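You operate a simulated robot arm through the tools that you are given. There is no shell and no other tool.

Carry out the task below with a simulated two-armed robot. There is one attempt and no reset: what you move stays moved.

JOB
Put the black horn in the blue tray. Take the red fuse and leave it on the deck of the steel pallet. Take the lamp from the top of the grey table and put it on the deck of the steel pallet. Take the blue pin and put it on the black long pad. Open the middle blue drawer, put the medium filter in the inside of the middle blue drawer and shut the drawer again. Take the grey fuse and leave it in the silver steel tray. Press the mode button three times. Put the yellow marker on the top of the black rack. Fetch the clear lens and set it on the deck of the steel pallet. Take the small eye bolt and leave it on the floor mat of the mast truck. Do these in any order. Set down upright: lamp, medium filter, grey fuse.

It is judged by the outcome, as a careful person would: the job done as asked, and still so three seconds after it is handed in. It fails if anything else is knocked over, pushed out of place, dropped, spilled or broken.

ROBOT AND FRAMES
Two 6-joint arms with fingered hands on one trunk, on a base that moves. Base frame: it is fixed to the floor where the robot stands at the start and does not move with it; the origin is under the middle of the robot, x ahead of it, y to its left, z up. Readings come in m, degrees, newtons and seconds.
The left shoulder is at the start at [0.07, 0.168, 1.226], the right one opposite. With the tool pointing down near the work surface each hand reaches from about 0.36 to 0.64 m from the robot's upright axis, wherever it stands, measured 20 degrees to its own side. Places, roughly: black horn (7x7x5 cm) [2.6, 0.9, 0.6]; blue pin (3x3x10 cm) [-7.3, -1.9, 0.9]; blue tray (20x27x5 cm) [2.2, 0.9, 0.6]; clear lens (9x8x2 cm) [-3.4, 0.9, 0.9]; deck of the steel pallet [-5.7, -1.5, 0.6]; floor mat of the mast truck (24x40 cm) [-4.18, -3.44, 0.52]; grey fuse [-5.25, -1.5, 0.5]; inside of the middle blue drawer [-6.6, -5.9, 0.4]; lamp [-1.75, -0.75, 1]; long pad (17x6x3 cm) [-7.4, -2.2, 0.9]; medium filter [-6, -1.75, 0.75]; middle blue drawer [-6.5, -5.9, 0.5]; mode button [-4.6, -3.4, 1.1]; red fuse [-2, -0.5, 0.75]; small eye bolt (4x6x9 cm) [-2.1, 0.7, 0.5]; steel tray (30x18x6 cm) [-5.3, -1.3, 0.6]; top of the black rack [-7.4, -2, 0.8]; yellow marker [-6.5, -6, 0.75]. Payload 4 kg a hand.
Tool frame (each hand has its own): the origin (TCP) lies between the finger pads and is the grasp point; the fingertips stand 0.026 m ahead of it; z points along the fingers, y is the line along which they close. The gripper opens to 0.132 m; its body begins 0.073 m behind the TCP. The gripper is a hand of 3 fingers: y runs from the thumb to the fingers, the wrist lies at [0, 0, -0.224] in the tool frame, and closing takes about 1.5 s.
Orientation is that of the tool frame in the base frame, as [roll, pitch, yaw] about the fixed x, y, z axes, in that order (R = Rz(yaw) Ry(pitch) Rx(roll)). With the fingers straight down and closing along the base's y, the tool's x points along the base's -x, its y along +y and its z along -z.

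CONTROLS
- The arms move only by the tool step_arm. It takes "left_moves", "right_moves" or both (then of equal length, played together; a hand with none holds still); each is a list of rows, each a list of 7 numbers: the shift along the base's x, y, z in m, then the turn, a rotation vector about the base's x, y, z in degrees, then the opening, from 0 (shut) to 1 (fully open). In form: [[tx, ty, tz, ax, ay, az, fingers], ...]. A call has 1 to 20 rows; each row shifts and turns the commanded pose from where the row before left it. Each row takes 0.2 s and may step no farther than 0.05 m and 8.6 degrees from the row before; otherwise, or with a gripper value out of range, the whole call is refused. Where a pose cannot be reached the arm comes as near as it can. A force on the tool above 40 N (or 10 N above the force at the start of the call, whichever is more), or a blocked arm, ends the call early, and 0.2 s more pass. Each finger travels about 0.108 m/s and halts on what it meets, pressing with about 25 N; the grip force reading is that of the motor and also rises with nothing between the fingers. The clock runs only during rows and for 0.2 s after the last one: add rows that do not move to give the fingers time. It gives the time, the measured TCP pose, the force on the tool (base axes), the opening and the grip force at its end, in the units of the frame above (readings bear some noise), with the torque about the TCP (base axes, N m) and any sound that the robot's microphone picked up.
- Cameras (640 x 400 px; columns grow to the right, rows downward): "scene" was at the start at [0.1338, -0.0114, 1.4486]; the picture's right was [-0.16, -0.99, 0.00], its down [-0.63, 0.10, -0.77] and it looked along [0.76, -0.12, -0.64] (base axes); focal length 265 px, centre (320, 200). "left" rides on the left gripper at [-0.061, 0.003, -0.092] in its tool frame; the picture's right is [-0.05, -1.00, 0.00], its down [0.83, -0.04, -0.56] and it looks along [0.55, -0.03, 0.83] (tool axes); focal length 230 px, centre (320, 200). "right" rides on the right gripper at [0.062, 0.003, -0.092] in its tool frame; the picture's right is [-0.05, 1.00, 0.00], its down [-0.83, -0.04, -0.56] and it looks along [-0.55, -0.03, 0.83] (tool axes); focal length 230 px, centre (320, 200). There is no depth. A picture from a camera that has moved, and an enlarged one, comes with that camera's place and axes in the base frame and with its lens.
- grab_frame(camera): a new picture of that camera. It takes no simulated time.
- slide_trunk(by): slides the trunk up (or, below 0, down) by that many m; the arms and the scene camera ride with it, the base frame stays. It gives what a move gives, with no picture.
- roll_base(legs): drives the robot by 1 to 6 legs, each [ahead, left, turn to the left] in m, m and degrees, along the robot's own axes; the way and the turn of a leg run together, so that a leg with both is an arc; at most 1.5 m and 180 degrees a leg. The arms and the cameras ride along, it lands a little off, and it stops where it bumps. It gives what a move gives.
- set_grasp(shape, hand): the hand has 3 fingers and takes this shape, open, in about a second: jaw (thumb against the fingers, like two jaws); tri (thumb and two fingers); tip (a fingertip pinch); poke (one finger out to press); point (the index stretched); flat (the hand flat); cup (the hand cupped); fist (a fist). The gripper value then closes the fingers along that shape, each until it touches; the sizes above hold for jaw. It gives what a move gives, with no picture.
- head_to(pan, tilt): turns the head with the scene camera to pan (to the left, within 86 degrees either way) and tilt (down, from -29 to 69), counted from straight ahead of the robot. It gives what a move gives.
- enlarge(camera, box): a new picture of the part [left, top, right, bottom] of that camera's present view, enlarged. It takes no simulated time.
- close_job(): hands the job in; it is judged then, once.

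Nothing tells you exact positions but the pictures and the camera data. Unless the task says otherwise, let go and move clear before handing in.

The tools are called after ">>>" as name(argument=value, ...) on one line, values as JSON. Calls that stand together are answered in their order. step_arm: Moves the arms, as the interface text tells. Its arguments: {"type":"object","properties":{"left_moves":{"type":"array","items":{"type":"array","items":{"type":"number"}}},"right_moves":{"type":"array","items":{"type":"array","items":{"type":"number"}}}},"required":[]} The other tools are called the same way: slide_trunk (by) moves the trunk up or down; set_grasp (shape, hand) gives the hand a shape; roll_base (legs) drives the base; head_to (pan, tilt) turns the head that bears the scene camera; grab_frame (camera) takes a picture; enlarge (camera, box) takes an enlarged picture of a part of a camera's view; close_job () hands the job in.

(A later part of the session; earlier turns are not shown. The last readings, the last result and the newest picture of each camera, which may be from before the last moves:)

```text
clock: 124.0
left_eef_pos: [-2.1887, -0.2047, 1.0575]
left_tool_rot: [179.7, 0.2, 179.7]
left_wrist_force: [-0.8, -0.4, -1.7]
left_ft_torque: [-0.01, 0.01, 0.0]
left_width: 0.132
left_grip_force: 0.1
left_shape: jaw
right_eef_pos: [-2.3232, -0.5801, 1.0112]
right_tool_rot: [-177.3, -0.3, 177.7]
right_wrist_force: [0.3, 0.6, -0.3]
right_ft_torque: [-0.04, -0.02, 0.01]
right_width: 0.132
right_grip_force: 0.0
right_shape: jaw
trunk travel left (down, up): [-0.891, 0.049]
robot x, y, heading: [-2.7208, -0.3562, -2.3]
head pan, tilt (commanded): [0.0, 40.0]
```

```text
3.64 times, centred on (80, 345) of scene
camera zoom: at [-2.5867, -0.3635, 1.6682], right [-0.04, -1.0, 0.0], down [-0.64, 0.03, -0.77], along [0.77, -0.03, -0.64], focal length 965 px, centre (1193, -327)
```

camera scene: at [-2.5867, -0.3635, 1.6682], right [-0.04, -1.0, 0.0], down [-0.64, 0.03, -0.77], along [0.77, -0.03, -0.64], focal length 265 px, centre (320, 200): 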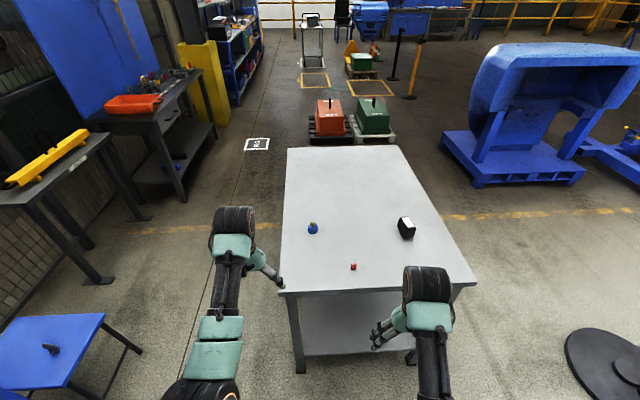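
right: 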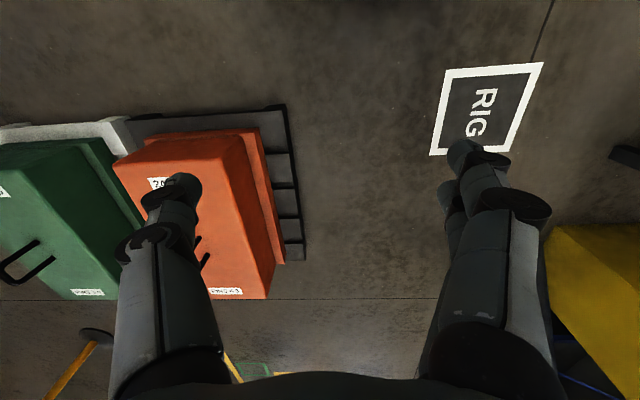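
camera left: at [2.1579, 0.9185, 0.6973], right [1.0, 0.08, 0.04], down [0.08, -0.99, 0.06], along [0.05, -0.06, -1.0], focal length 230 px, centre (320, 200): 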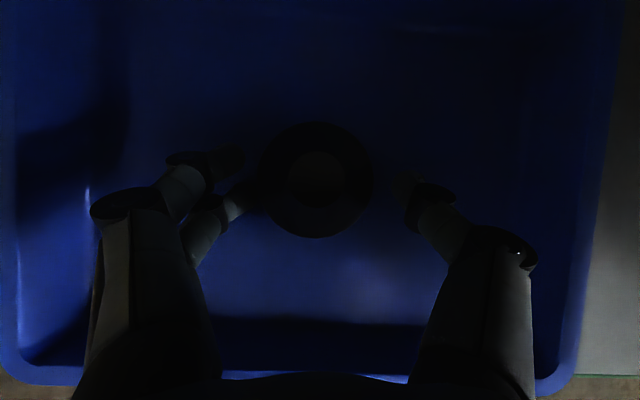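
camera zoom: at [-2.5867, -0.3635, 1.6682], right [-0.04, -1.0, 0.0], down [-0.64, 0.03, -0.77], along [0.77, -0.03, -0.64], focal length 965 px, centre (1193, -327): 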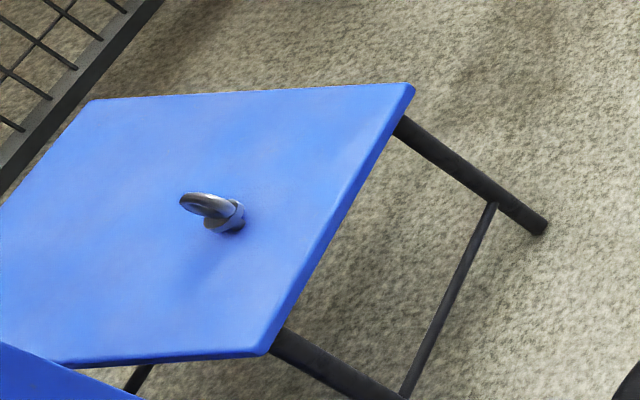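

The object sized/placed as the lamp is the black ribbed "80 V" unit at about (-1.86, -0.75) on the table (top ≈0.84 m); the red fuse stands near (-2.0, -0.507); the eye bolt stands on the blue stool. Moving up to the table end.

>>> roll_base(legs=[[0.28, -0.22, 2.3]])

>>> grab_frame(camera="right")

>>> grab_frame(camera="left")

>>> grab_frame(camera="scene")

```text
clock: 126.3
left_eef_pos: [-1.9181, -0.4151, 1.0571]
left_tool_rot: [179.7, 0.3, -178.3]
left_wrist_force: [0.0, 0.4, -0.2]
left_ft_torque: [-0.01, 0.05, 0.01]
left_width: 0.1319
left_grip_force: 0.0
left_shape: jaw
right_eef_pos: [-2.0401, -0.7935, 1.0131]
right_tool_rot: [-177.4, -0.2, 179.6]
right_wrist_force: [0.4, -0.3, -0.2]
right_ft_torque: [0.02, -0.02, 0.0]
right_width: 0.1319
right_grip_force: 0.1
right_shape: jaw
trunk travel left (down, up): [-0.891, 0.049]
robot x, y, heading: [-2.4426, -0.5886, -0.4]
head pan, tilt (commanded): [0.0, 40.0]
```

```text
taken
camera right: at [-2.1016, -0.7856, 1.1046], right [0.06, 1.0, -0.05], down [0.83, -0.02, 0.55], along [0.55, -0.07, -0.83], focal length 230 px, centre (320, 200)
```

right: 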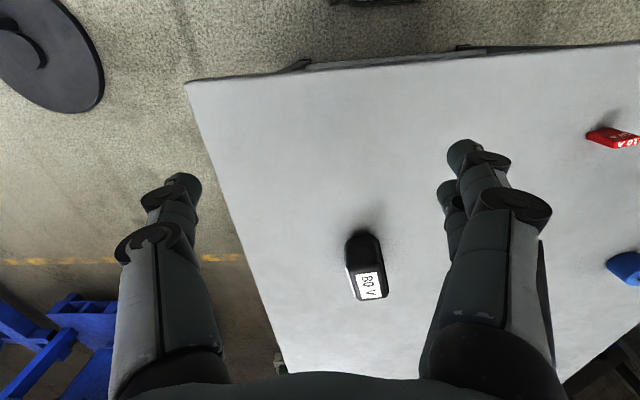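

```text
taken
camera left: at [-1.8596, -0.4102, 1.1491], right [0.08, -1.0, 0.0], down [-0.83, -0.07, 0.55], along [-0.55, -0.04, -0.83], focal length 230 px, centre (320, 200)
```

left: 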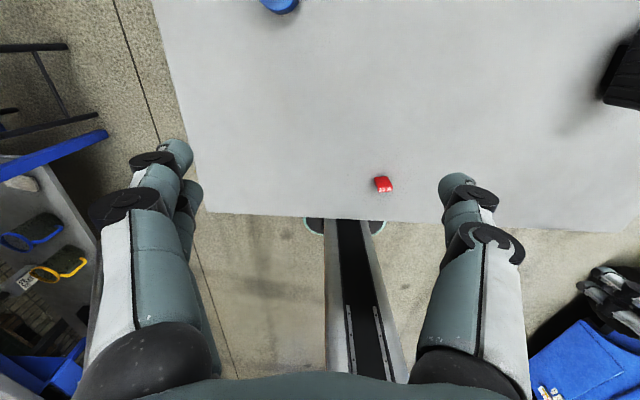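

```text
taken
camera scene: at [-2.3121, -0.585, 1.6684], right [-0.01, -1.0, 0.0], down [-0.64, 0.0, -0.77], along [0.77, -0.01, -0.64], focal length 265 px, centre (320, 200)
```

scene: 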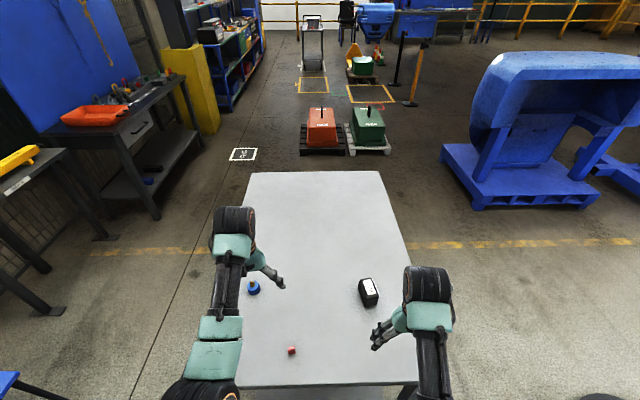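

The lamp measures ~7×4×5.5 cm, centred about (-1.825, -0.752), rotated ~8°. I'll bring the right hand above it, then lower the trunk a little for reach.

>>> step_arm(right_moves=[[0.04, 0.01, 0.01, 0, 0, 3, 1], [0.04, 0.01, 0.01, 0, 0, 3, 1], [0.04, 0.01, 0.01, 0, 0, 3, 1], [0.04, 0.01, 0.01, 0, 0, 0, 1], [0.04, 0.0, 0.01, 0, 0, 0, 1]])

>>> slide_trunk(by=-0.1)

>>> grab_frame(camera="right")

>>> enlarge(camera="scene", box=[220, 220, 460, 370])

```text
clock: 127.5
left_eef_pos: [-1.916, -0.4159, 1.0551]
left_tool_rot: [179.7, 0.1, -178.3]
left_wrist_force: [0.1, 1.0, 0.5]
left_ft_torque: [0.01, -0.01, 0.0]
left_width: 0.1317
left_grip_force: 0.0
left_shape: jaw
right_eef_pos: [-1.8383, -0.7553, 1.0622]
right_tool_rot: [-177.4, -0.4, -171.5]
right_wrist_force: [0.1, 0.2, -1.0]
right_ft_torque: [-0.03, 0.02, -0.03]
right_width: 0.132
right_grip_force: 0.1
right_shape: jaw
trunk travel left (down, up): [-0.891, 0.049]
robot x, y, heading: [-2.4428, -0.5866, -0.5]
head pan, tilt (commanded): [0.0, 40.0]
```

```text
clock: 128.8
left_eef_pos: [-1.917, -0.4154, 0.9562]
left_tool_rot: [179.8, 0.2, -178.3]
left_wrist_force: [-0.2, 0.1, 0.2]
left_ft_torque: [0.01, 0.02, 0.0]
left_width: 0.1322
left_grip_force: 0.0
left_shape: jaw
right_eef_pos: [-1.8393, -0.7559, 0.9628]
right_tool_rot: [-177.4, -0.3, -171.5]
right_wrist_force: [0.0, 0.6, 0.2]
right_ft_torque: [-0.04, 0.02, -0.02]
right_width: 0.132
right_grip_force: 0.0
right_shape: jaw
trunk travel left (down, up): [-0.791, 0.149]
robot x, y, heading: [-2.4426, -0.5874, -0.4]
head pan, tilt (commanded): [0.0, 40.0]
```

```text
taken
camera right: at [-1.8998, -0.7569, 1.055], right [-0.1, 0.99, -0.05], down [0.83, 0.11, 0.55], along [0.55, 0.02, -0.83], focal length 230 px, centre (320, 200)
```

right: 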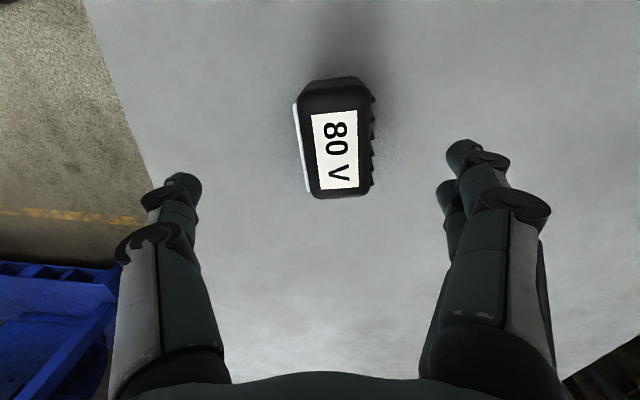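

```text
2.67 times, centred on (340, 295) of scene
camera zoom: at [-2.3103, -0.5864, 1.5682], right [-0.01, -1.0, 0.0], down [-0.64, 0.0, -0.77], along [0.77, -0.01, -0.64], focal length 708 px, centre (267, -53)
```

zoom: 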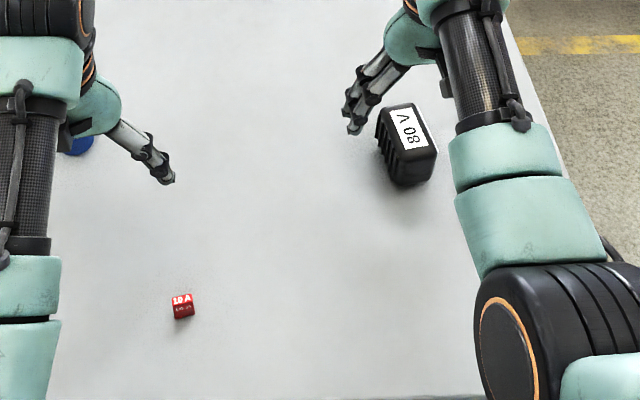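

The hand camera confirms it is a lamp (white lens on one side, ribs on the other). Aligning and descending.

>>> step_arm(right_moves=[[0.001, 0.005, -0.02, 0, 0, 2, 1], [0.001, 0.005, -0.02, 0, 0, 2, 1], [0.0, 0.0, -0.02, 0, 0, 0, 1], [0.0, 0.0, -0.02, 0, 0, 0, 1], [0.0, 0.0, -0.004, 0, 0, 0, 1], [0, 0, 0, 0, 0, 0, 1]])

>>> grab_frame(camera="right")

```text
clock: 130.2
left_eef_pos: [-1.9187, -0.4156, 0.9556]
left_tool_rot: [179.6, 0.1, -178.3]
left_wrist_force: [-0.4, -0.1, 0.0]
left_ft_torque: [0.02, 0.02, 0.0]
left_width: 0.1319
left_grip_force: 0.0
left_shape: jaw
right_eef_pos: [-1.8371, -0.7448, 0.879]
right_tool_rot: [-177.4, -0.3, -167.4]
right_wrist_force: [-0.1, 0.9, 0.9]
right_ft_torque: [0.07, -0.02, -0.02]
right_width: 0.1318
right_grip_force: 0.1
right_shape: jaw
trunk travel left (down, up): [-0.791, 0.149]
robot x, y, heading: [-2.445, -0.5863, -0.3]
head pan, tilt (commanded): [0.0, 40.0]
```

```text
taken
camera right: at [-1.8975, -0.7503, 0.971], right [-0.17, 0.99, -0.05], down [0.82, 0.16, 0.55], along [0.55, 0.05, -0.83], focal length 230 px, centre (320, 200)
```

right: 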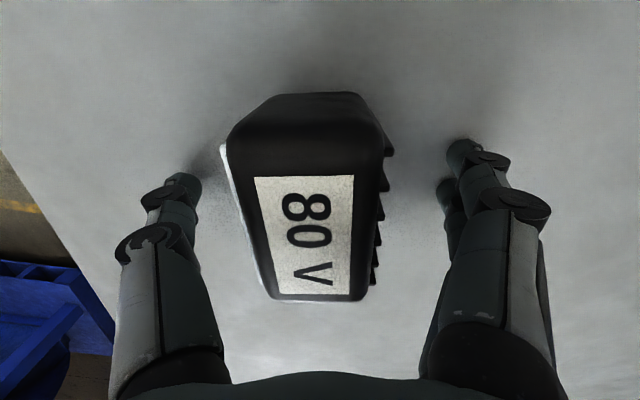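

Well aligned. Closing on the lamp.

>>> step_arm(right_moves=[[0, 0, 0, 0, 0, 0, 0.6], [0, 0, 0, 0, 0, 0, 0.4], [0, 0, 0, 0, 0, 0, 0.3], [0, 0, 0, 0, 0, 0, 0.15], [0, 0, 0, 0, 0, 0, 0.0], [0, 0, 0, 0, 0, 0, 0.0], [0, 0, 0, 0, 0, 0, 0.0]])

>>> step_arm(right_moves=[[0, 0, 0.01, 0, 0, 0, 0.0], [0, 0, 0.015, 0, 0, 0, 0.0], [0, 0, 0.02, 0, 0, 0, 0.0]])

>>> grab_frame(camera="right")

```text
clock: 131.8
left_eef_pos: [-1.9179, -0.4162, 0.9548]
left_tool_rot: [179.6, 0.2, -178.3]
left_wrist_force: [-1.0, -0.3, 0.8]
left_ft_torque: [-0.01, 0.03, -0.04]
left_width: 0.1319
left_grip_force: 0.0
left_shape: jaw
right_eef_pos: [-1.8372, -0.7445, 0.8776]
right_tool_rot: [-177.4, -0.3, -167.5]
right_wrist_force: [0.5, 0.2, -2.2]
right_ft_torque: [0.0, -0.01, 0.01]
right_width: 0.0349
right_grip_force: 24.7
right_shape: jaw
trunk travel left (down, up): [-0.791, 0.149]
robot x, y, heading: [-2.4421, -0.5846, -0.4]
head pan, tilt (commanded): [0.0, 40.0]
```

```text
clock: 132.6
left_eef_pos: [-1.9183, -0.4159, 0.9554]
left_tool_rot: [179.7, 0.2, -178.3]
left_wrist_force: [-0.3, 0.1, 0.4]
left_ft_torque: [0.0, 0.01, 0.0]
left_width: 0.1319
left_grip_force: 0.1
left_shape: jaw
right_eef_pos: [-1.8381, -0.7464, 0.9249]
right_tool_rot: [-177.4, -0.3, -167.5]
right_wrist_force: [0.1, 0.6, -2.4]
right_ft_torque: [0.05, -0.01, -0.01]
right_width: 0.0346
right_grip_force: 24.9
right_shape: jaw
trunk travel left (down, up): [-0.791, 0.149]
robot x, y, heading: [-2.4459, -0.5827, -0.4]
head pan, tilt (commanded): [0.0, 40.0]
```

```text
taken
camera right: at [-1.8984, -0.7532, 1.0171], right [-0.17, 0.98, -0.05], down [0.82, 0.16, 0.55], along [0.55, 0.05, -0.83], focal length 230 px, centre (320, 200)
```

right: 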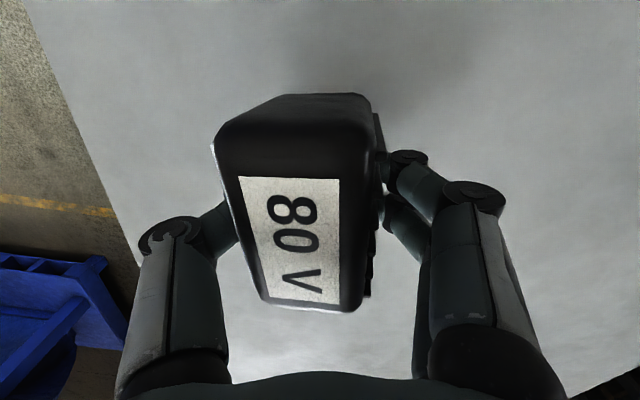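

The lamp is held firmly. Raising it a bit and moving the left hand over the red fuse with a narrower opening.

>>> step_arm(left_moves=[[-0.0235, -0.024, 0, 0, 0, 0, 0.8], [-0.0235, -0.024, 0, 0, 0, 0, 0.6], [-0.0235, -0.024, 0, 0, 0, 0, 0.5], [-0.0235, -0.024, 0, 0, 0, 0, 0.5], [0, 0, -0.02, 0, 0, 0, 0.5]], right_moves=[[0, 0, 0.02, 0, 0, 0, 0], [0, 0, 0.02, 0, 0, 0, 0], [0, 0, 0.02, 0, 0, 0, 0], [0, 0, 0.02, 0, 0, 0, 0], [0, 0, 0, 0, 0, 0, 0]])

>>> grab_frame(camera="left")

>>> enlarge(camera="scene", box=[220, 220, 460, 370])

```text
clock: 133.3
left_eef_pos: [-1.9163, -0.3745, 0.998]
left_tool_rot: [170.1, 8.2, -175.5]
left_wrist_force: [-0.4, -0.3, -0.2]
left_ft_torque: [-0.02, 0.06, 0.02]
left_width: 0.0666
left_grip_force: 0.1
left_shape: jaw
left hand out of reach, approached as far as the arm can: row 1, 3
right_eef_pos: [-1.8374, -0.7462, 0.9708]
right_tool_rot: [-177.4, -0.4, -167.4]
right_wrist_force: [-0.1, 1.1, -3.2]
right_ft_torque: [0.03, -0.01, 0.01]
right_width: 0.0348
right_grip_force: 25.0
right_shape: jaw
trunk travel left (down, up): [-0.791, 0.149]
robot x, y, heading: [-2.4475, -0.5885, -0.5]
head pan, tilt (commanded): [0.0, 40.0]
stopped in row 3 (left hand): the arm was blocked; the commanded pose is now the measured one
```

```text
taken
camera left: at [-1.869, -0.3844, 1.0968], right [0.15, -0.97, -0.16], down [-0.89, -0.21, 0.42], along [-0.44, 0.08, -0.9], focal length 230 px, centre (320, 200)
```

left: 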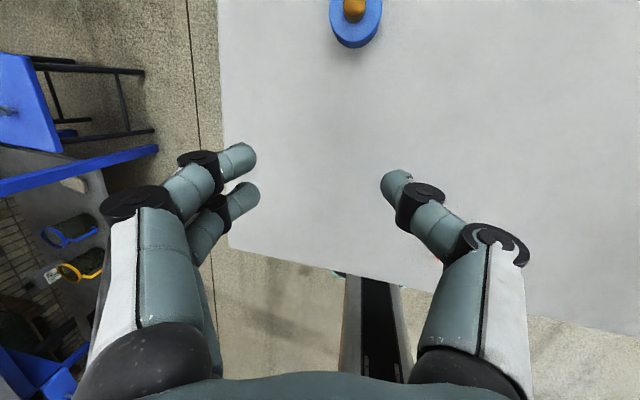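

```text
2.67 times, centred on (340, 295) of scene
camera zoom: at [-2.3095, -0.5857, 1.5681], right [-0.01, -1.0, 0.0], down [-0.64, 0.0, -0.77], along [0.77, -0.01, -0.64], focal length 708 px, centre (267, -53)
```

zoom: 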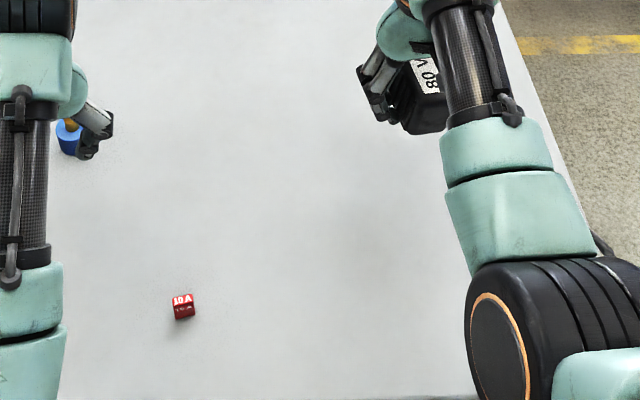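

The left arm hit a limit folding inward. I'll restore its comfortable pose and instead reposition the base so the fuse is straight below the hand.

>>> step_arm(left_moves=[[0.0, -0.012, -0.01, 3.0, -3.0, 0, 0.5], [0.0, -0.012, -0.01, 3.5, -3.0, 0, 0.5], [0.0, -0.012, -0.01, 3.5, -2.5, 0, 0.5], [0.0, -0.005, -0.01, 0, 0, 0, 0.5]])

```text
clock: 134.0
left_eef_pos: [-1.8768, -0.3127, 1.0268]
left_tool_rot: [153.8, 21.6, -176.5]
left_wrist_force: [1.2, -0.7, 0.7]
left_ft_torque: [0.0, 0.01, 0.03]
left_width: 0.0664
left_grip_force: 0.0
left_shape: jaw
left hand out of reach, approached as far as the arm can: row 3
right_eef_pos: [-1.8385, -0.7459, 0.9699]
right_tool_rot: [-177.4, -0.5, -167.4]
right_wrist_force: [-0.5, 0.4, -2.7]
right_ft_torque: [0.05, -0.04, 0.02]
right_width: 0.0348
right_grip_force: 25.1
right_shape: jaw
trunk travel left (down, up): [-0.791, 0.149]
robot x, y, heading: [-2.448, -0.59, -0.5]
head pan, tilt (commanded): [0.0, 40.0]
stopped in row 3 (left hand): the arm was blocked; the commanded pose is now the measured one
```

>>> step_arm(left_moves=[[-0.0065, -0.0207, -0.0142, -5.6, 3.67, 0, 0.5], [-0.0065, -0.0207, -0.0142, -5.6, 3.67, 0, 0.5], [-0.0065, -0.0207, -0.0142, -5.6, 3.67, 0, 0.5], [-0.0065, -0.0207, -0.0142, -5.6, 3.67, 0, 0.5], [-0.0065, -0.0207, -0.0142, -5.6, 3.67, 0, 0.5]])

```text
clock: 135.2
left_eef_pos: [-1.909, -0.4189, 0.953]
left_tool_rot: [-179.5, -0.2, -171.4]
left_wrist_force: [0.2, 0.4, -0.2]
left_ft_torque: [-0.01, 0.01, -0.01]
left_width: 0.0666
left_grip_force: 0.1
left_shape: jaw
right_eef_pos: [-1.8363, -0.7478, 0.9707]
right_tool_rot: [-177.3, -0.3, -167.5]
right_wrist_force: [0.5, 0.0, -2.4]
right_ft_torque: [0.01, -0.03, -0.02]
right_width: 0.0346
right_grip_force: 25.4
right_shape: jaw
trunk travel left (down, up): [-0.791, 0.149]
robot x, y, heading: [-2.443, -0.5888, -0.5]
head pan, tilt (commanded): [0.0, 40.0]
```

>>> roll_base(legs=[[-0.1, -0.092, 0.5]])

>>> step_arm(left_moves=[[0, 0, -0.02, 0, 0, 0, 0.5], [0, 0, -0.02, 0, 0, 0, 0.5]])

>>> grab_frame(camera="left")

>>> enlarge(camera="scene", box=[220, 240, 460, 390])

```text
clock: 136.5
left_eef_pos: [-2.008, -0.4993, 0.9536]
left_tool_rot: [-179.6, -0.2, -170.9]
left_wrist_force: [-0.1, 0.8, 0.1]
left_ft_torque: [-0.01, 0.06, 0.03]
left_width: 0.0664
left_grip_force: 0.1
left_shape: jaw
right_eef_pos: [-1.9325, -0.8278, 0.9703]
right_tool_rot: [-177.4, -0.4, -166.9]
right_wrist_force: [-0.1, -0.7, -2.2]
right_ft_torque: [0.0, -0.01, -0.01]
right_width: 0.0348
right_grip_force: 25.1
right_shape: jaw
trunk travel left (down, up): [-0.791, 0.149]
robot x, y, heading: [-2.5433, -0.6764, 0.1]
head pan, tilt (commanded): [0.0, 40.0]
```

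```text
clock: 137.1
left_eef_pos: [-2.0085, -0.5001, 0.9129]
left_tool_rot: [-179.7, -0.1, -170.9]
left_wrist_force: [0.0, -0.1, 0.1]
left_ft_torque: [0.0, -0.01, -0.03]
left_width: 0.0666
left_grip_force: 0.0
left_shape: jaw
right_eef_pos: [-1.934, -0.8288, 0.97]
right_tool_rot: [-177.4, -0.4, -166.9]
right_wrist_force: [0.5, -0.2, -2.6]
right_ft_torque: [0.0, -0.03, 0.01]
right_width: 0.0349
right_grip_force: 25.2
right_shape: jaw
trunk travel left (down, up): [-0.791, 0.149]
robot x, y, heading: [-2.5456, -0.678, -0.1]
head pan, tilt (commanded): [0.0, 40.0]
```

```text
taken
camera left: at [-1.9498, -0.4867, 1.004], right [0.21, -0.98, 0.01], down [-0.81, -0.17, 0.56], along [-0.54, -0.12, -0.83], focal length 230 px, centre (320, 200)
```

left: 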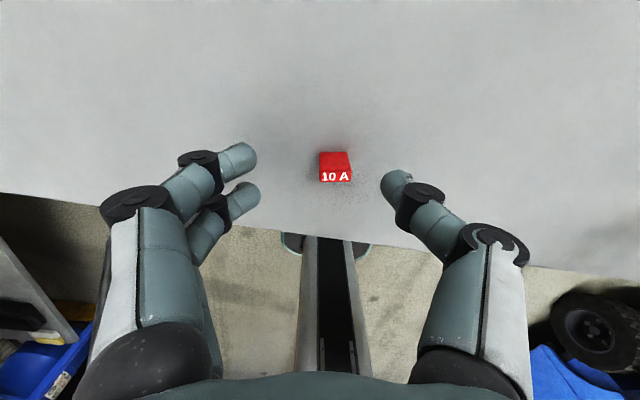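

```text
2.67 times, centred on (340, 315) of scene
camera zoom: at [-2.4072, -0.6728, 1.5681], right [0.0, -1.0, 0.0], down [-0.64, 0.0, -0.77], along [0.77, 0.0, -0.64], focal length 708 px, centre (267, -107)
```

zoom: 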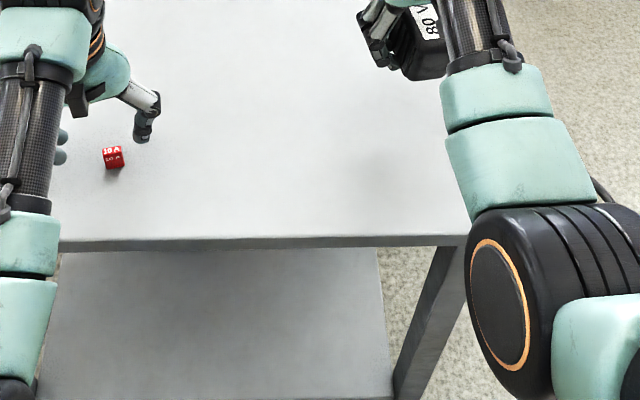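

>>> step_arm(left_moves=[[-0.001, -0.005, -0.012, 0, 0, 0, 0.5], [-0.001, -0.005, -0.012, 0, 0, 0, 0.42], [0, 0, -0.01, 0, 0, 0, 0.38], [0, 0, -0.008, 0, 0, 0, 0.36], [0, 0, -0.006, 0, 0, 0, 0.36], [0, 0, 0.0, 0, 0, 0, 0.36]])

>>> grab_frame(camera="left")

```text
clock: 138.5
left_eef_pos: [-2.012, -0.5093, 0.8711]
left_tool_rot: [-179.5, 0.3, -170.6]
left_wrist_force: [-3.7, 5.0, 31.4]
left_ft_torque: [0.12, 0.17, 0.01]
left_width: 0.0105
left_grip_force: 24.5
left_shape: jaw
right_eef_pos: [-1.9376, -0.8293, 0.972]
right_tool_rot: [-177.4, -0.1, -166.8]
right_wrist_force: [1.0, -0.3, -2.7]
right_ft_torque: [0.01, -0.01, 0.02]
right_width: 0.0348
right_grip_force: 24.7
right_shape: jaw
trunk travel left (down, up): [-0.791, 0.149]
robot x, y, heading: [-2.5457, -0.6761, 0.4]
head pan, tilt (commanded): [0.0, 40.0]
```

```text
taken
camera left: at [-1.955, -0.4971, 0.963], right [0.21, -0.98, 0.01], down [-0.82, -0.17, 0.55], along [-0.54, -0.12, -0.83], focal length 230 px, centre (320, 200)
```

left: 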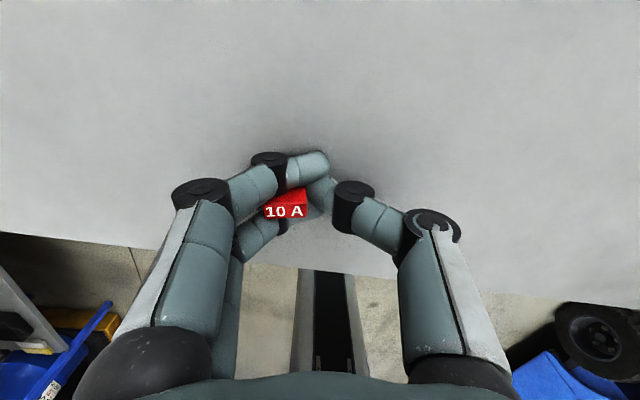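

The fingers closed further than commanded and press on the table. I'll lift a little and see whether the fuse is held.

>>> step_arm(left_moves=[[0, 0, 0.005, 0, 0, 0, 0.3], [0, 0, 0.01, 0, 0, 0, 0.3]])

>>> grab_frame(camera="left")

```text
clock: 139.1
left_eef_pos: [-2.0131, -0.5111, 0.8788]
left_tool_rot: [-179.7, -0.4, -170.9]
left_wrist_force: [-0.2, 0.3, -1.3]
left_ft_torque: [-0.02, -0.01, -0.01]
left_width: 0.0392
left_grip_force: 0.0
left_shape: jaw
right_eef_pos: [-1.9345, -0.8286, 0.971]
right_tool_rot: [-177.4, -0.4, -166.9]
right_wrist_force: [0.4, 0.9, -2.6]
right_ft_torque: [0.0, -0.02, 0.02]
right_width: 0.0347
right_grip_force: 25.1
right_shape: jaw
trunk travel left (down, up): [-0.791, 0.149]
robot x, y, heading: [-2.5408, -0.6777, -0.1]
head pan, tilt (commanded): [0.0, 40.0]
```

```text
taken
camera left: at [-1.9537, -0.4987, 0.9702], right [0.21, -0.98, 0.0], down [-0.81, -0.17, 0.56], along [-0.55, -0.12, -0.83], focal length 230 px, centre (320, 200)
```

left: 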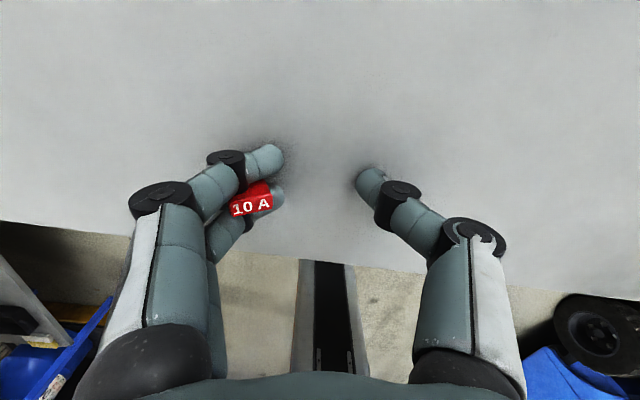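

>>> step_arm(left_moves=[[0, 0, 0.01, 0, 0, 0, 0.4], [0, 0, 0.015, 0, 0, 0, 0.5], [0, 0, 0.02, 0, 0, 0, 0.6]])

>>> grab_frame(camera="left")

>>> enlarge(camera="scene", box=[220, 240, 380, 340])

```text
clock: 139.9
left_eef_pos: [-2.011, -0.5098, 0.9274]
left_tool_rot: [-179.8, -0.1, -170.9]
left_wrist_force: [0.1, -0.9, -0.3]
left_ft_torque: [0.0, -0.03, 0.02]
left_width: 0.0787
left_grip_force: 0.0
left_shape: jaw
right_eef_pos: [-1.9345, -0.8286, 0.9707]
right_tool_rot: [-177.4, -0.3, -167.0]
right_wrist_force: [0.7, 0.3, -3.1]
right_ft_torque: [0.02, -0.02, 0.0]
right_width: 0.0345
right_grip_force: 24.6
right_shape: jaw
trunk travel left (down, up): [-0.791, 0.149]
robot x, y, heading: [-2.5444, -0.6748, 0.2]
head pan, tilt (commanded): [0.0, 40.0]
```

```text
taken
camera left: at [-1.9525, -0.4973, 1.0196], right [0.21, -0.98, 0.01], down [-0.81, -0.17, 0.56], along [-0.54, -0.12, -0.83], focal length 230 px, centre (320, 200)
```

left: 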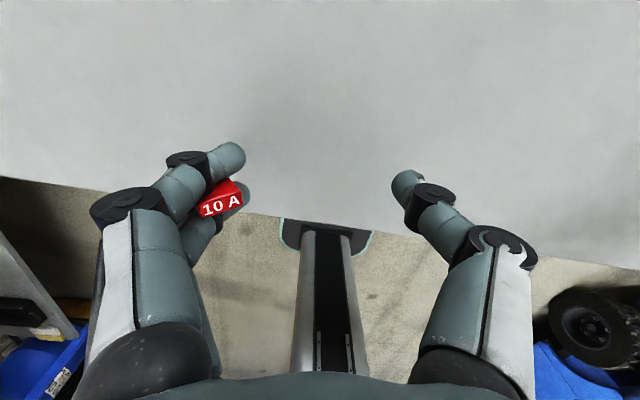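

```text
4.00 times, centred on (300, 290) of scene
camera zoom: at [-2.4078, -0.6732, 1.5681], right [0.0, -1.0, 0.0], down [-0.64, 0.0, -0.77], along [0.77, 0.0, -0.64], focal length 1061 px, centre (400, -160)
```

zoom: 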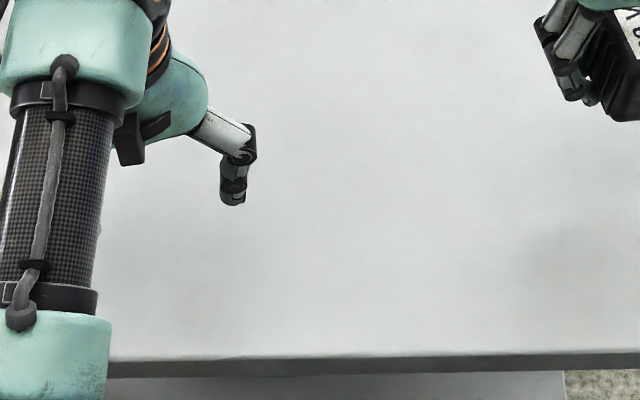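

The fuse got wedged between the two fingers and came up with the hand. That's not a safe hold, so I'll set it back down on the table and regrasp with a fingertip pinch.

>>> step_arm(left_moves=[[0.01, -0.02, -0.015, 0, 0, 0, 0.6], [0.01, -0.02, -0.015, 0, 0, 0, 0.6], [0.01, -0.01, -0.012, 0, 0, 0, 0.6], [0, 0, -0.01, 0, 0, 0, 0.6]])

>>> step_arm(left_moves=[[0, 0, -0.005, 0, 0, 0, 0.6], [0, 0, -0.003, 0, 0, 0, 0.6]])

>>> grab_frame(camera="left")

```text
clock: 140.9
left_eef_pos: [-1.9798, -0.5615, 0.8752]
left_tool_rot: [-179.7, 0.4, -170.8]
left_wrist_force: [1.2, 0.0, 10.8]
left_ft_torque: [0.6, 0.06, -0.12]
left_width: 0.0795
left_grip_force: 0.2
left_shape: jaw
right_eef_pos: [-1.9357, -0.8294, 0.9722]
right_tool_rot: [-177.4, -0.2, -166.9]
right_wrist_force: [-0.5, -0.3, -1.4]
right_ft_torque: [-0.01, -0.02, -0.03]
right_width: 0.0348
right_grip_force: 25.3
right_shape: jaw
trunk travel left (down, up): [-0.791, 0.149]
robot x, y, heading: [-2.5416, -0.6756, 0.3]
head pan, tilt (commanded): [0.0, 40.0]
```

```text
clock: 141.5
left_eef_pos: [-1.978, -0.5632, 0.8754]
left_tool_rot: [-179.5, 1.1, -170.7]
left_wrist_force: [-7.0, 0.1, 23.3]
left_ft_torque: [1.29, 0.54, 0.34]
left_width: 0.0799
left_grip_force: 0.1
left_shape: jaw
right_eef_pos: [-1.9373, -0.8296, 0.9707]
right_tool_rot: [-177.4, -0.2, -166.9]
right_wrist_force: [-0.3, 0.9, -2.5]
right_ft_torque: [0.0, 0.0, 0.0]
right_width: 0.0347
right_grip_force: 25.3
right_shape: jaw
trunk travel left (down, up): [-0.791, 0.149]
robot x, y, heading: [-2.5434, -0.6754, 0.2]
head pan, tilt (commanded): [0.0, 40.0]
stopped in row 2 (left hand): the force on the tool passed its limit at 44 N (the readings are from after the stop); the commanded pose is now the measured one
```

```text
taken
camera left: at [-1.9204, -0.5493, 0.9693], right [0.21, -0.98, 0.01], down [-0.82, -0.17, 0.54], along [-0.53, -0.12, -0.84], focal length 230 px, centre (320, 200)
```

left: 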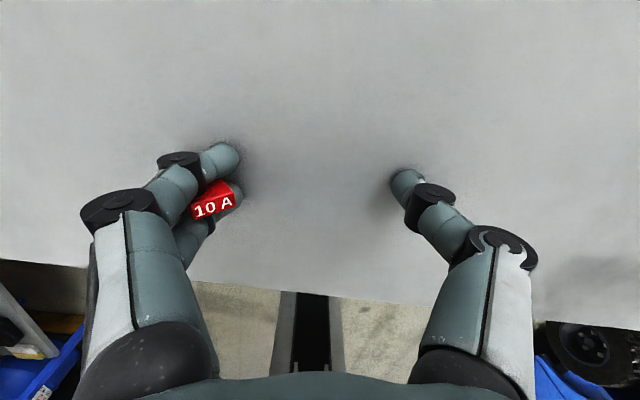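

The fuse's bottom now touches the table. Relieving the press slightly and switching to the fingertip-pinch shape to free it.

>>> step_arm(left_moves=[[0, 0, 0.004, 0, 0, 0, 0.6]])

>>> set_grasp(hand="left", shape="tip")

>>> grab_frame(camera="left")

```text
clock: 141.9
left_eef_pos: [-1.9765, -0.5619, 0.8762]
left_tool_rot: [-179.5, 0.7, -170.8]
left_wrist_force: [-1.7, 0.6, 9.0]
left_ft_torque: [0.53, 0.16, 0.09]
left_width: 0.0799
left_grip_force: 0.1
left_shape: jaw
right_eef_pos: [-1.9352, -0.8279, 0.9712]
right_tool_rot: [-177.3, -0.2, -166.8]
right_wrist_force: [0.3, -0.3, -1.5]
right_ft_torque: [0.01, -0.03, 0.01]
right_width: 0.0348
right_grip_force: 24.8
right_shape: jaw
trunk travel left (down, up): [-0.791, 0.149]
robot x, y, heading: [-2.5425, -0.6756, 0.1]
head pan, tilt (commanded): [0.0, 40.0]
```

```text
clock: 142.8
left_eef_pos: [-1.9771, -0.5625, 0.8747]
left_tool_rot: [-179.6, 0.6, -170.8]
left_wrist_force: [-0.6, -1.3, 5.0]
left_ft_torque: [0.18, 0.09, 0.13]
left_width: 0.1316
left_grip_force: 0.1
left_shape: tip
right_eef_pos: [-1.9343, -0.8304, 0.9706]
right_tool_rot: [-177.5, -0.3, -166.8]
right_wrist_force: [0.3, 0.2, -3.0]
right_ft_torque: [0.03, -0.01, 0.01]
right_width: 0.0348
right_grip_force: 25.3
right_shape: jaw
trunk travel left (down, up): [-0.791, 0.149]
robot x, y, heading: [-2.5426, -0.6767, 0.5]
head pan, tilt (commanded): [0.0, 40.0]
```

```text
taken
camera left: at [-1.9202, -0.549, 0.968], right [0.21, -0.98, 0.01], down [-0.82, -0.17, 0.55], along [-0.53, -0.12, -0.84], focal length 230 px, centre (320, 200)
```

left: 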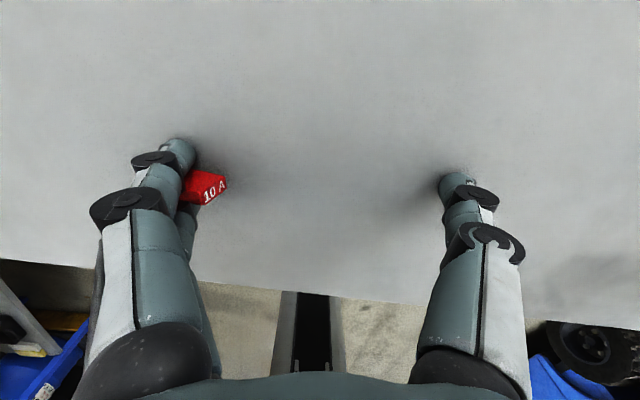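

>>> step_arm(left_moves=[[0, 0, 0.01, 0, 0, 0, 1], [0, 0, 0.01, 0, 0, 0, 1], [0, 0, 0.01, 0, 0, 0, 1]])

>>> grab_frame(camera="left")

```text
clock: 143.6
left_eef_pos: [-1.9763, -0.5544, 0.9039]
left_tool_rot: [179.8, 0.6, -170.5]
left_wrist_force: [0.3, -0.4, -0.1]
left_ft_torque: [-0.03, 0.01, 0.0]
left_width: 0.132
left_grip_force: 0.1
left_shape: tip
right_eef_pos: [-1.9337, -0.8279, 0.9709]
right_tool_rot: [-177.3, -0.4, -166.9]
right_wrist_force: [-0.4, 0.4, -2.6]
right_ft_torque: [0.05, -0.02, 0.01]
right_width: 0.0347
right_grip_force: 25.5
right_shape: jaw
trunk travel left (down, up): [-0.791, 0.149]
robot x, y, heading: [-2.5407, -0.6778, -0.0]
head pan, tilt (commanded): [0.0, 40.0]
```

```text
taken
camera left: at [-1.9194, -0.5419, 0.9969], right [0.22, -0.98, 0.0], down [-0.82, -0.18, 0.55], along [-0.53, -0.12, -0.84], focal length 230 px, centre (320, 200)
```

left: 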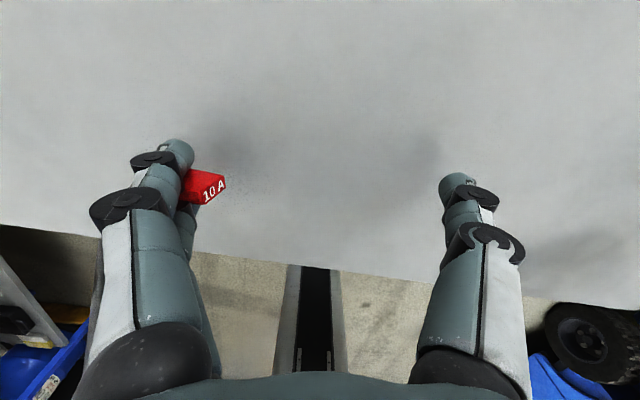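

It's still stuck between the fingers. Lowering it to the table and trying the "tri" shape, which should spread those two fingers.

>>> step_arm(left_moves=[[0, 0, -0.012, 0, 0, 0, 1], [0, 0, -0.012, 0, 0, 0, 1]])

>>> set_grasp(hand="left", shape="tri")

>>> grab_frame(camera="left")

```text
clock: 144.2
left_eef_pos: [-1.9741, -0.5612, 0.8834]
left_tool_rot: [-179.5, 0.8, -170.8]
left_wrist_force: [0.0, -0.6, -0.1]
left_ft_torque: [-0.06, -0.04, -0.01]
left_width: 0.1317
left_grip_force: 0.1
left_shape: tip
right_eef_pos: [-1.9343, -0.8282, 0.9699]
right_tool_rot: [-177.4, -0.3, -167.0]
right_wrist_force: [-0.8, 0.3, -3.0]
right_ft_torque: [0.01, -0.02, 0.05]
right_width: 0.0348
right_grip_force: 24.9
right_shape: jaw
trunk travel left (down, up): [-0.791, 0.149]
robot x, y, heading: [-2.5464, -0.6753, 0.3]
head pan, tilt (commanded): [0.0, 40.0]
```

```text
clock: 145.1
left_eef_pos: [-1.9756, -0.5609, 0.8827]
left_tool_rot: [-179.6, 0.7, -170.8]
left_wrist_force: [0.1, -0.3, -0.5]
left_ft_torque: [0.02, -0.02, 0.01]
left_width: 0.132
left_grip_force: 0.1
left_shape: tri
right_eef_pos: [-1.934, -0.8287, 0.971]
right_tool_rot: [-177.4, -0.2, -166.9]
right_wrist_force: [0.2, -0.2, -1.6]
right_ft_torque: [0.02, -0.01, -0.04]
right_width: 0.0346
right_grip_force: 25.6
right_shape: jaw
trunk travel left (down, up): [-0.791, 0.149]
robot x, y, heading: [-2.5431, -0.6763, -0.1]
head pan, tilt (commanded): [0.0, 40.0]
```

```text
taken
camera left: at [-1.9183, -0.5481, 0.9759], right [0.21, -0.98, 0.01], down [-0.82, -0.17, 0.55], along [-0.53, -0.12, -0.84], focal length 230 px, centre (320, 200)
```

left: 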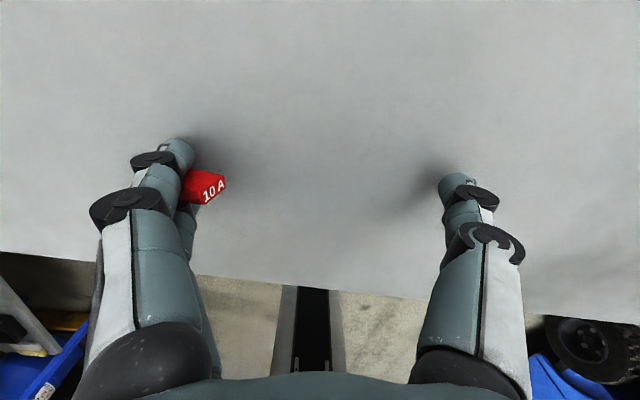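

>>> step_arm(left_moves=[[0, 0, -0.004, 0, 0, 0, 1]])

>>> set_grasp(hand="left", shape="point")

>>> grab_frame(camera="left")

```text
clock: 145.5
left_eef_pos: [-1.9751, -0.5626, 0.8779]
left_tool_rot: [-179.4, 0.7, -170.9]
left_wrist_force: [0.3, -0.9, -0.1]
left_ft_torque: [0.03, -0.01, -0.02]
left_width: 0.132
left_grip_force: 0.1
left_shape: tri
right_eef_pos: [-1.9342, -0.8297, 0.9705]
right_tool_rot: [-177.4, -0.4, -166.8]
right_wrist_force: [0.3, -0.2, -2.3]
right_ft_torque: [0.03, 0.01, -0.01]
right_width: 0.0345
right_grip_force: 24.9
right_shape: jaw
trunk travel left (down, up): [-0.791, 0.149]
robot x, y, heading: [-2.543, -0.6756, 0.1]
head pan, tilt (commanded): [0.0, 40.0]
```

```text
clock: 146.4
left_eef_pos: [-1.9766, -0.5625, 0.8785]
left_tool_rot: [-179.5, 0.7, -170.8]
left_wrist_force: [0.2, -1.0, 0.4]
left_ft_torque: [0.01, 0.01, 0.0]
left_width: 0.0
left_grip_force: 0.0
left_shape: point
right_eef_pos: [-1.9344, -0.8285, 0.97]
right_tool_rot: [-177.4, -0.3, -167.0]
right_wrist_force: [0.3, 0.1, -1.7]
right_ft_torque: [-0.03, 0.0, -0.02]
right_width: 0.0345
right_grip_force: 25.5
right_shape: jaw
trunk travel left (down, up): [-0.791, 0.149]
robot x, y, heading: [-2.5446, -0.6753, 0.1]
head pan, tilt (commanded): [0.0, 40.0]
```

```text
taken
camera left: at [-1.9199, -0.5494, 0.9703], right [0.21, -0.98, 0.01], down [-0.82, -0.17, 0.55], along [-0.53, -0.12, -0.84], focal length 230 px, centre (320, 200)
```

left: 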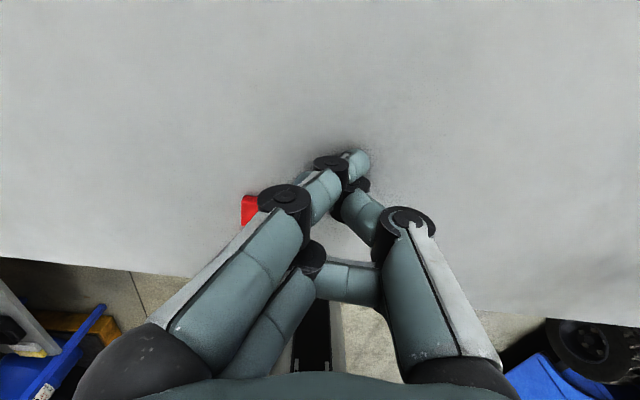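

Now it looks freed. Raising the hand to see the fuse on the table.

>>> step_arm(left_moves=[[0, 0, 0.02, 0, 0, 0, 0], [0, 0, 0.02, 0, 0, 0, 0], [0, -0.01, 0.02, 0, 0, 0, 0]])

>>> set_grasp(hand="left", shape="tip")

>>> grab_frame(camera="left")

>>> enlarge(camera="scene", box=[220, 220, 380, 320])

```text
clock: 147.2
left_eef_pos: [-1.9711, -0.5539, 0.9331]
left_tool_rot: [178.9, 0.8, -169.8]
left_wrist_force: [-0.1, -0.5, 0.6]
left_ft_torque: [0.01, 0.01, 0.01]
left_width: 0.0002
left_grip_force: 0.1
left_shape: point
right_eef_pos: [-1.934, -0.8278, 0.9705]
right_tool_rot: [-177.4, -0.4, -167.0]
right_wrist_force: [0.8, 0.3, -2.8]
right_ft_torque: [0.01, -0.01, 0.0]
right_width: 0.0347
right_grip_force: 25.4
right_shape: jaw
trunk travel left (down, up): [-0.791, 0.149]
robot x, y, heading: [-2.5414, -0.6791, 0.2]
head pan, tilt (commanded): [0.0, 40.0]
```

```text
clock: 148.1
left_eef_pos: [-1.9699, -0.5556, 0.9355]
left_tool_rot: [179.1, 1.1, -169.9]
left_wrist_force: [-0.5, -0.1, 0.5]
left_ft_torque: [0.0, 0.01, -0.03]
left_width: 0.095
left_grip_force: 0.0
left_shape: tip
right_eef_pos: [-1.9353, -0.8288, 0.9701]
right_tool_rot: [-177.5, -0.4, -167.0]
right_wrist_force: [-0.5, 0.5, -2.0]
right_ft_torque: [-0.03, -0.04, -0.01]
right_width: 0.0349
right_grip_force: 25.3
right_shape: jaw
trunk travel left (down, up): [-0.791, 0.149]
robot x, y, heading: [-2.5426, -0.6814, 0.1]
head pan, tilt (commanded): [0.0, 40.0]
```

```text
taken
camera left: at [-1.9137, -0.543, 1.0294], right [0.23, -0.97, -0.02], down [-0.82, -0.2, 0.54], along [-0.53, -0.11, -0.84], focal length 230 px, centre (320, 200)
```

left: 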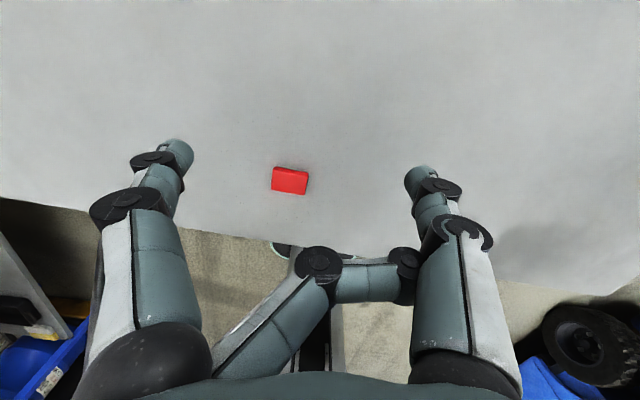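

```text
4.00 times, centred on (300, 270) of scene
camera zoom: at [-2.4079, -0.6732, 1.5681], right [0.0, -1.0, 0.0], down [-0.64, 0.0, -0.77], along [0.77, 0.0, -0.64], focal length 1061 px, centre (400, -80)
```

zoom: 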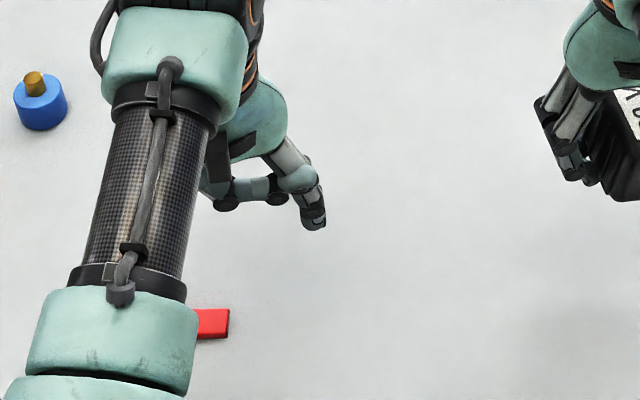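

The fuse now lies flat on the table at about (-2.01, -0.54). In "tip" shape only index and thumb oppose. I'll partly close in the air to see where the pinch point lies.

>>> step_arm(left_moves=[[0, 0, 0, 0, 0, 0, 0.5], [0, 0, 0, 0, 0, 0, 0.4], [0, 0, 0, 0, 0, 0, 0.4], [0, 0, 0, 0, 0, 0, 0.4]])

>>> grab_frame(camera="left")

>>> step_arm(left_moves=[[0, 0, 0, 0, 0, 0, 0.2], [0, 0, 0, 0, 0, 0, 0], [0, 0, 0, 0, 0, 0, 0], [0, 0, 0, 0, 0, 0, 0]])

>>> grab_frame(camera="left")

```text
clock: 149.1
left_eef_pos: [-1.9691, -0.5549, 0.9371]
left_tool_rot: [179.1, 1.1, -169.9]
left_wrist_force: [-0.6, 0.0, -0.8]
left_ft_torque: [-0.01, 0.02, 0.04]
left_width: 0.0187
left_grip_force: 0.0
left_shape: tip
right_eef_pos: [-1.9349, -0.8291, 0.9705]
right_tool_rot: [-177.5, -0.3, -166.9]
right_wrist_force: [0.4, -0.5, -2.0]
right_ft_torque: [0.04, -0.02, -0.04]
right_width: 0.0345
right_grip_force: 25.5
right_shape: jaw
trunk travel left (down, up): [-0.791, 0.149]
robot x, y, heading: [-2.5426, -0.6743, 0.2]
head pan, tilt (commanded): [0.0, 40.0]
```

```text
taken
camera left: at [-1.9133, -0.5435, 1.0303], right [0.23, -0.97, -0.02], down [-0.82, -0.2, 0.54], along [-0.53, -0.11, -0.84], focal length 230 px, centre (320, 200)
```

left: 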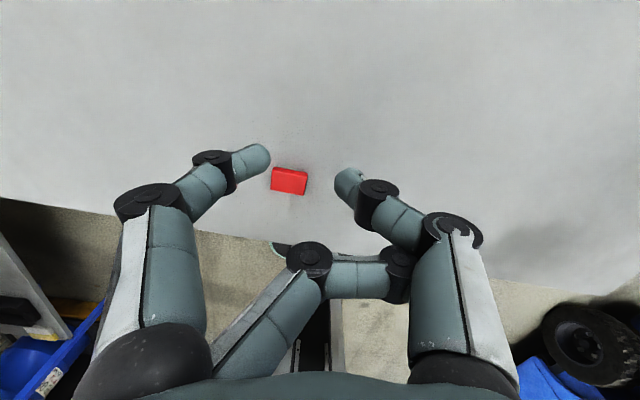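

```text
clock: 150.1
left_eef_pos: [-1.9693, -0.555, 0.936]
left_tool_rot: [179.0, 1.3, -170.0]
left_wrist_force: [0.0, 1.1, -0.2]
left_ft_torque: [-0.04, 0.03, -0.01]
left_width: 0.0002
left_grip_force: 25.4
left_shape: tip
right_eef_pos: [-1.9342, -0.8279, 0.9707]
right_tool_rot: [-177.4, -0.4, -166.9]
right_wrist_force: [-0.5, 0.7, -2.6]
right_ft_torque: [-0.01, -0.02, 0.0]
right_width: 0.0347
right_grip_force: 25.4
right_shape: jaw
trunk travel left (down, up): [-0.791, 0.149]
robot x, y, heading: [-2.5438, -0.6726, 0.1]
head pan, tilt (commanded): [0.0, 40.0]
```

```text
taken
camera left: at [-1.9131, -0.5436, 1.0306], right [0.23, -0.97, -0.02], down [-0.82, -0.2, 0.54], along [-0.53, -0.11, -0.84], focal length 230 px, centre (320, 200)
```

left: 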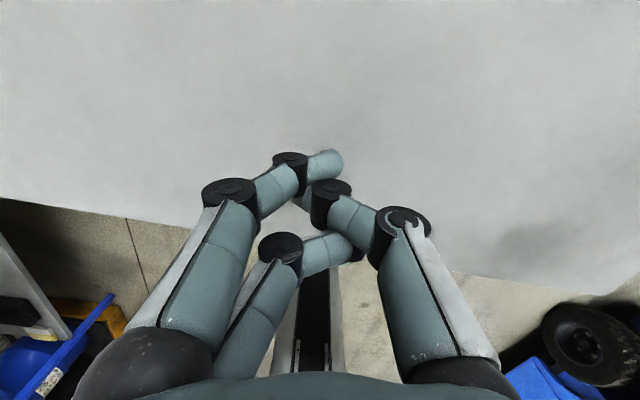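

The index and thumb tips cross offset in "tip" shape, so a jaw grip across the fuse's narrow side is better. The fuse lies 2.8 cm (y) × 2.2 cm (x), centred (-2.008, -0.537). I'll go back to jaw and rotate the hand ~90° so both fingers bear on the long side.

>>> set_grasp(hand="left", shape="jaw")

>>> step_arm(left_moves=[[0, 0, 0, 0, 0, -8, 1], [0, 0, 0, 0, 0, -8, 1], [0, 0, 0, 0, 0, -8, 1], [0, 0, 0, 0, 0, -8, 1]])

```text
clock: 151.0
left_eef_pos: [-1.9693, -0.555, 0.9378]
left_tool_rot: [179.0, 1.2, -170.0]
left_wrist_force: [-0.4, 0.0, 0.1]
left_ft_torque: [0.0, 0.02, 0.0]
left_width: 0.1321
left_grip_force: 0.0
left_shape: jaw
right_eef_pos: [-1.9357, -0.8292, 0.971]
right_tool_rot: [-177.4, -0.2, -166.9]
right_wrist_force: [-0.4, -0.3, -2.6]
right_ft_torque: [0.01, -0.07, 0.02]
right_width: 0.0345
right_grip_force: 24.7
right_shape: jaw
trunk travel left (down, up): [-0.791, 0.149]
robot x, y, heading: [-2.5444, -0.6713, 0.1]
head pan, tilt (commanded): [0.0, 40.0]
```

```text
clock: 152.0
left_eef_pos: [-1.97, -0.5561, 0.9377]
left_tool_rot: [179.2, 0.5, 157.8]
left_wrist_force: [-0.7, 0.2, -0.3]
left_ft_torque: [0.0, 0.02, -0.02]
left_width: 0.1317
left_grip_force: 0.1
left_shape: jaw
right_eef_pos: [-1.9342, -0.8292, 0.971]
right_tool_rot: [-177.5, -0.3, -166.9]
right_wrist_force: [-0.6, -0.2, -2.6]
right_ft_torque: [0.01, 0.02, 0.01]
right_width: 0.0348
right_grip_force: 25.2
right_shape: jaw
trunk travel left (down, up): [-0.791, 0.149]
robot x, y, heading: [-2.543, -0.6779, 0.1]
head pan, tilt (commanded): [0.0, 40.0]
```

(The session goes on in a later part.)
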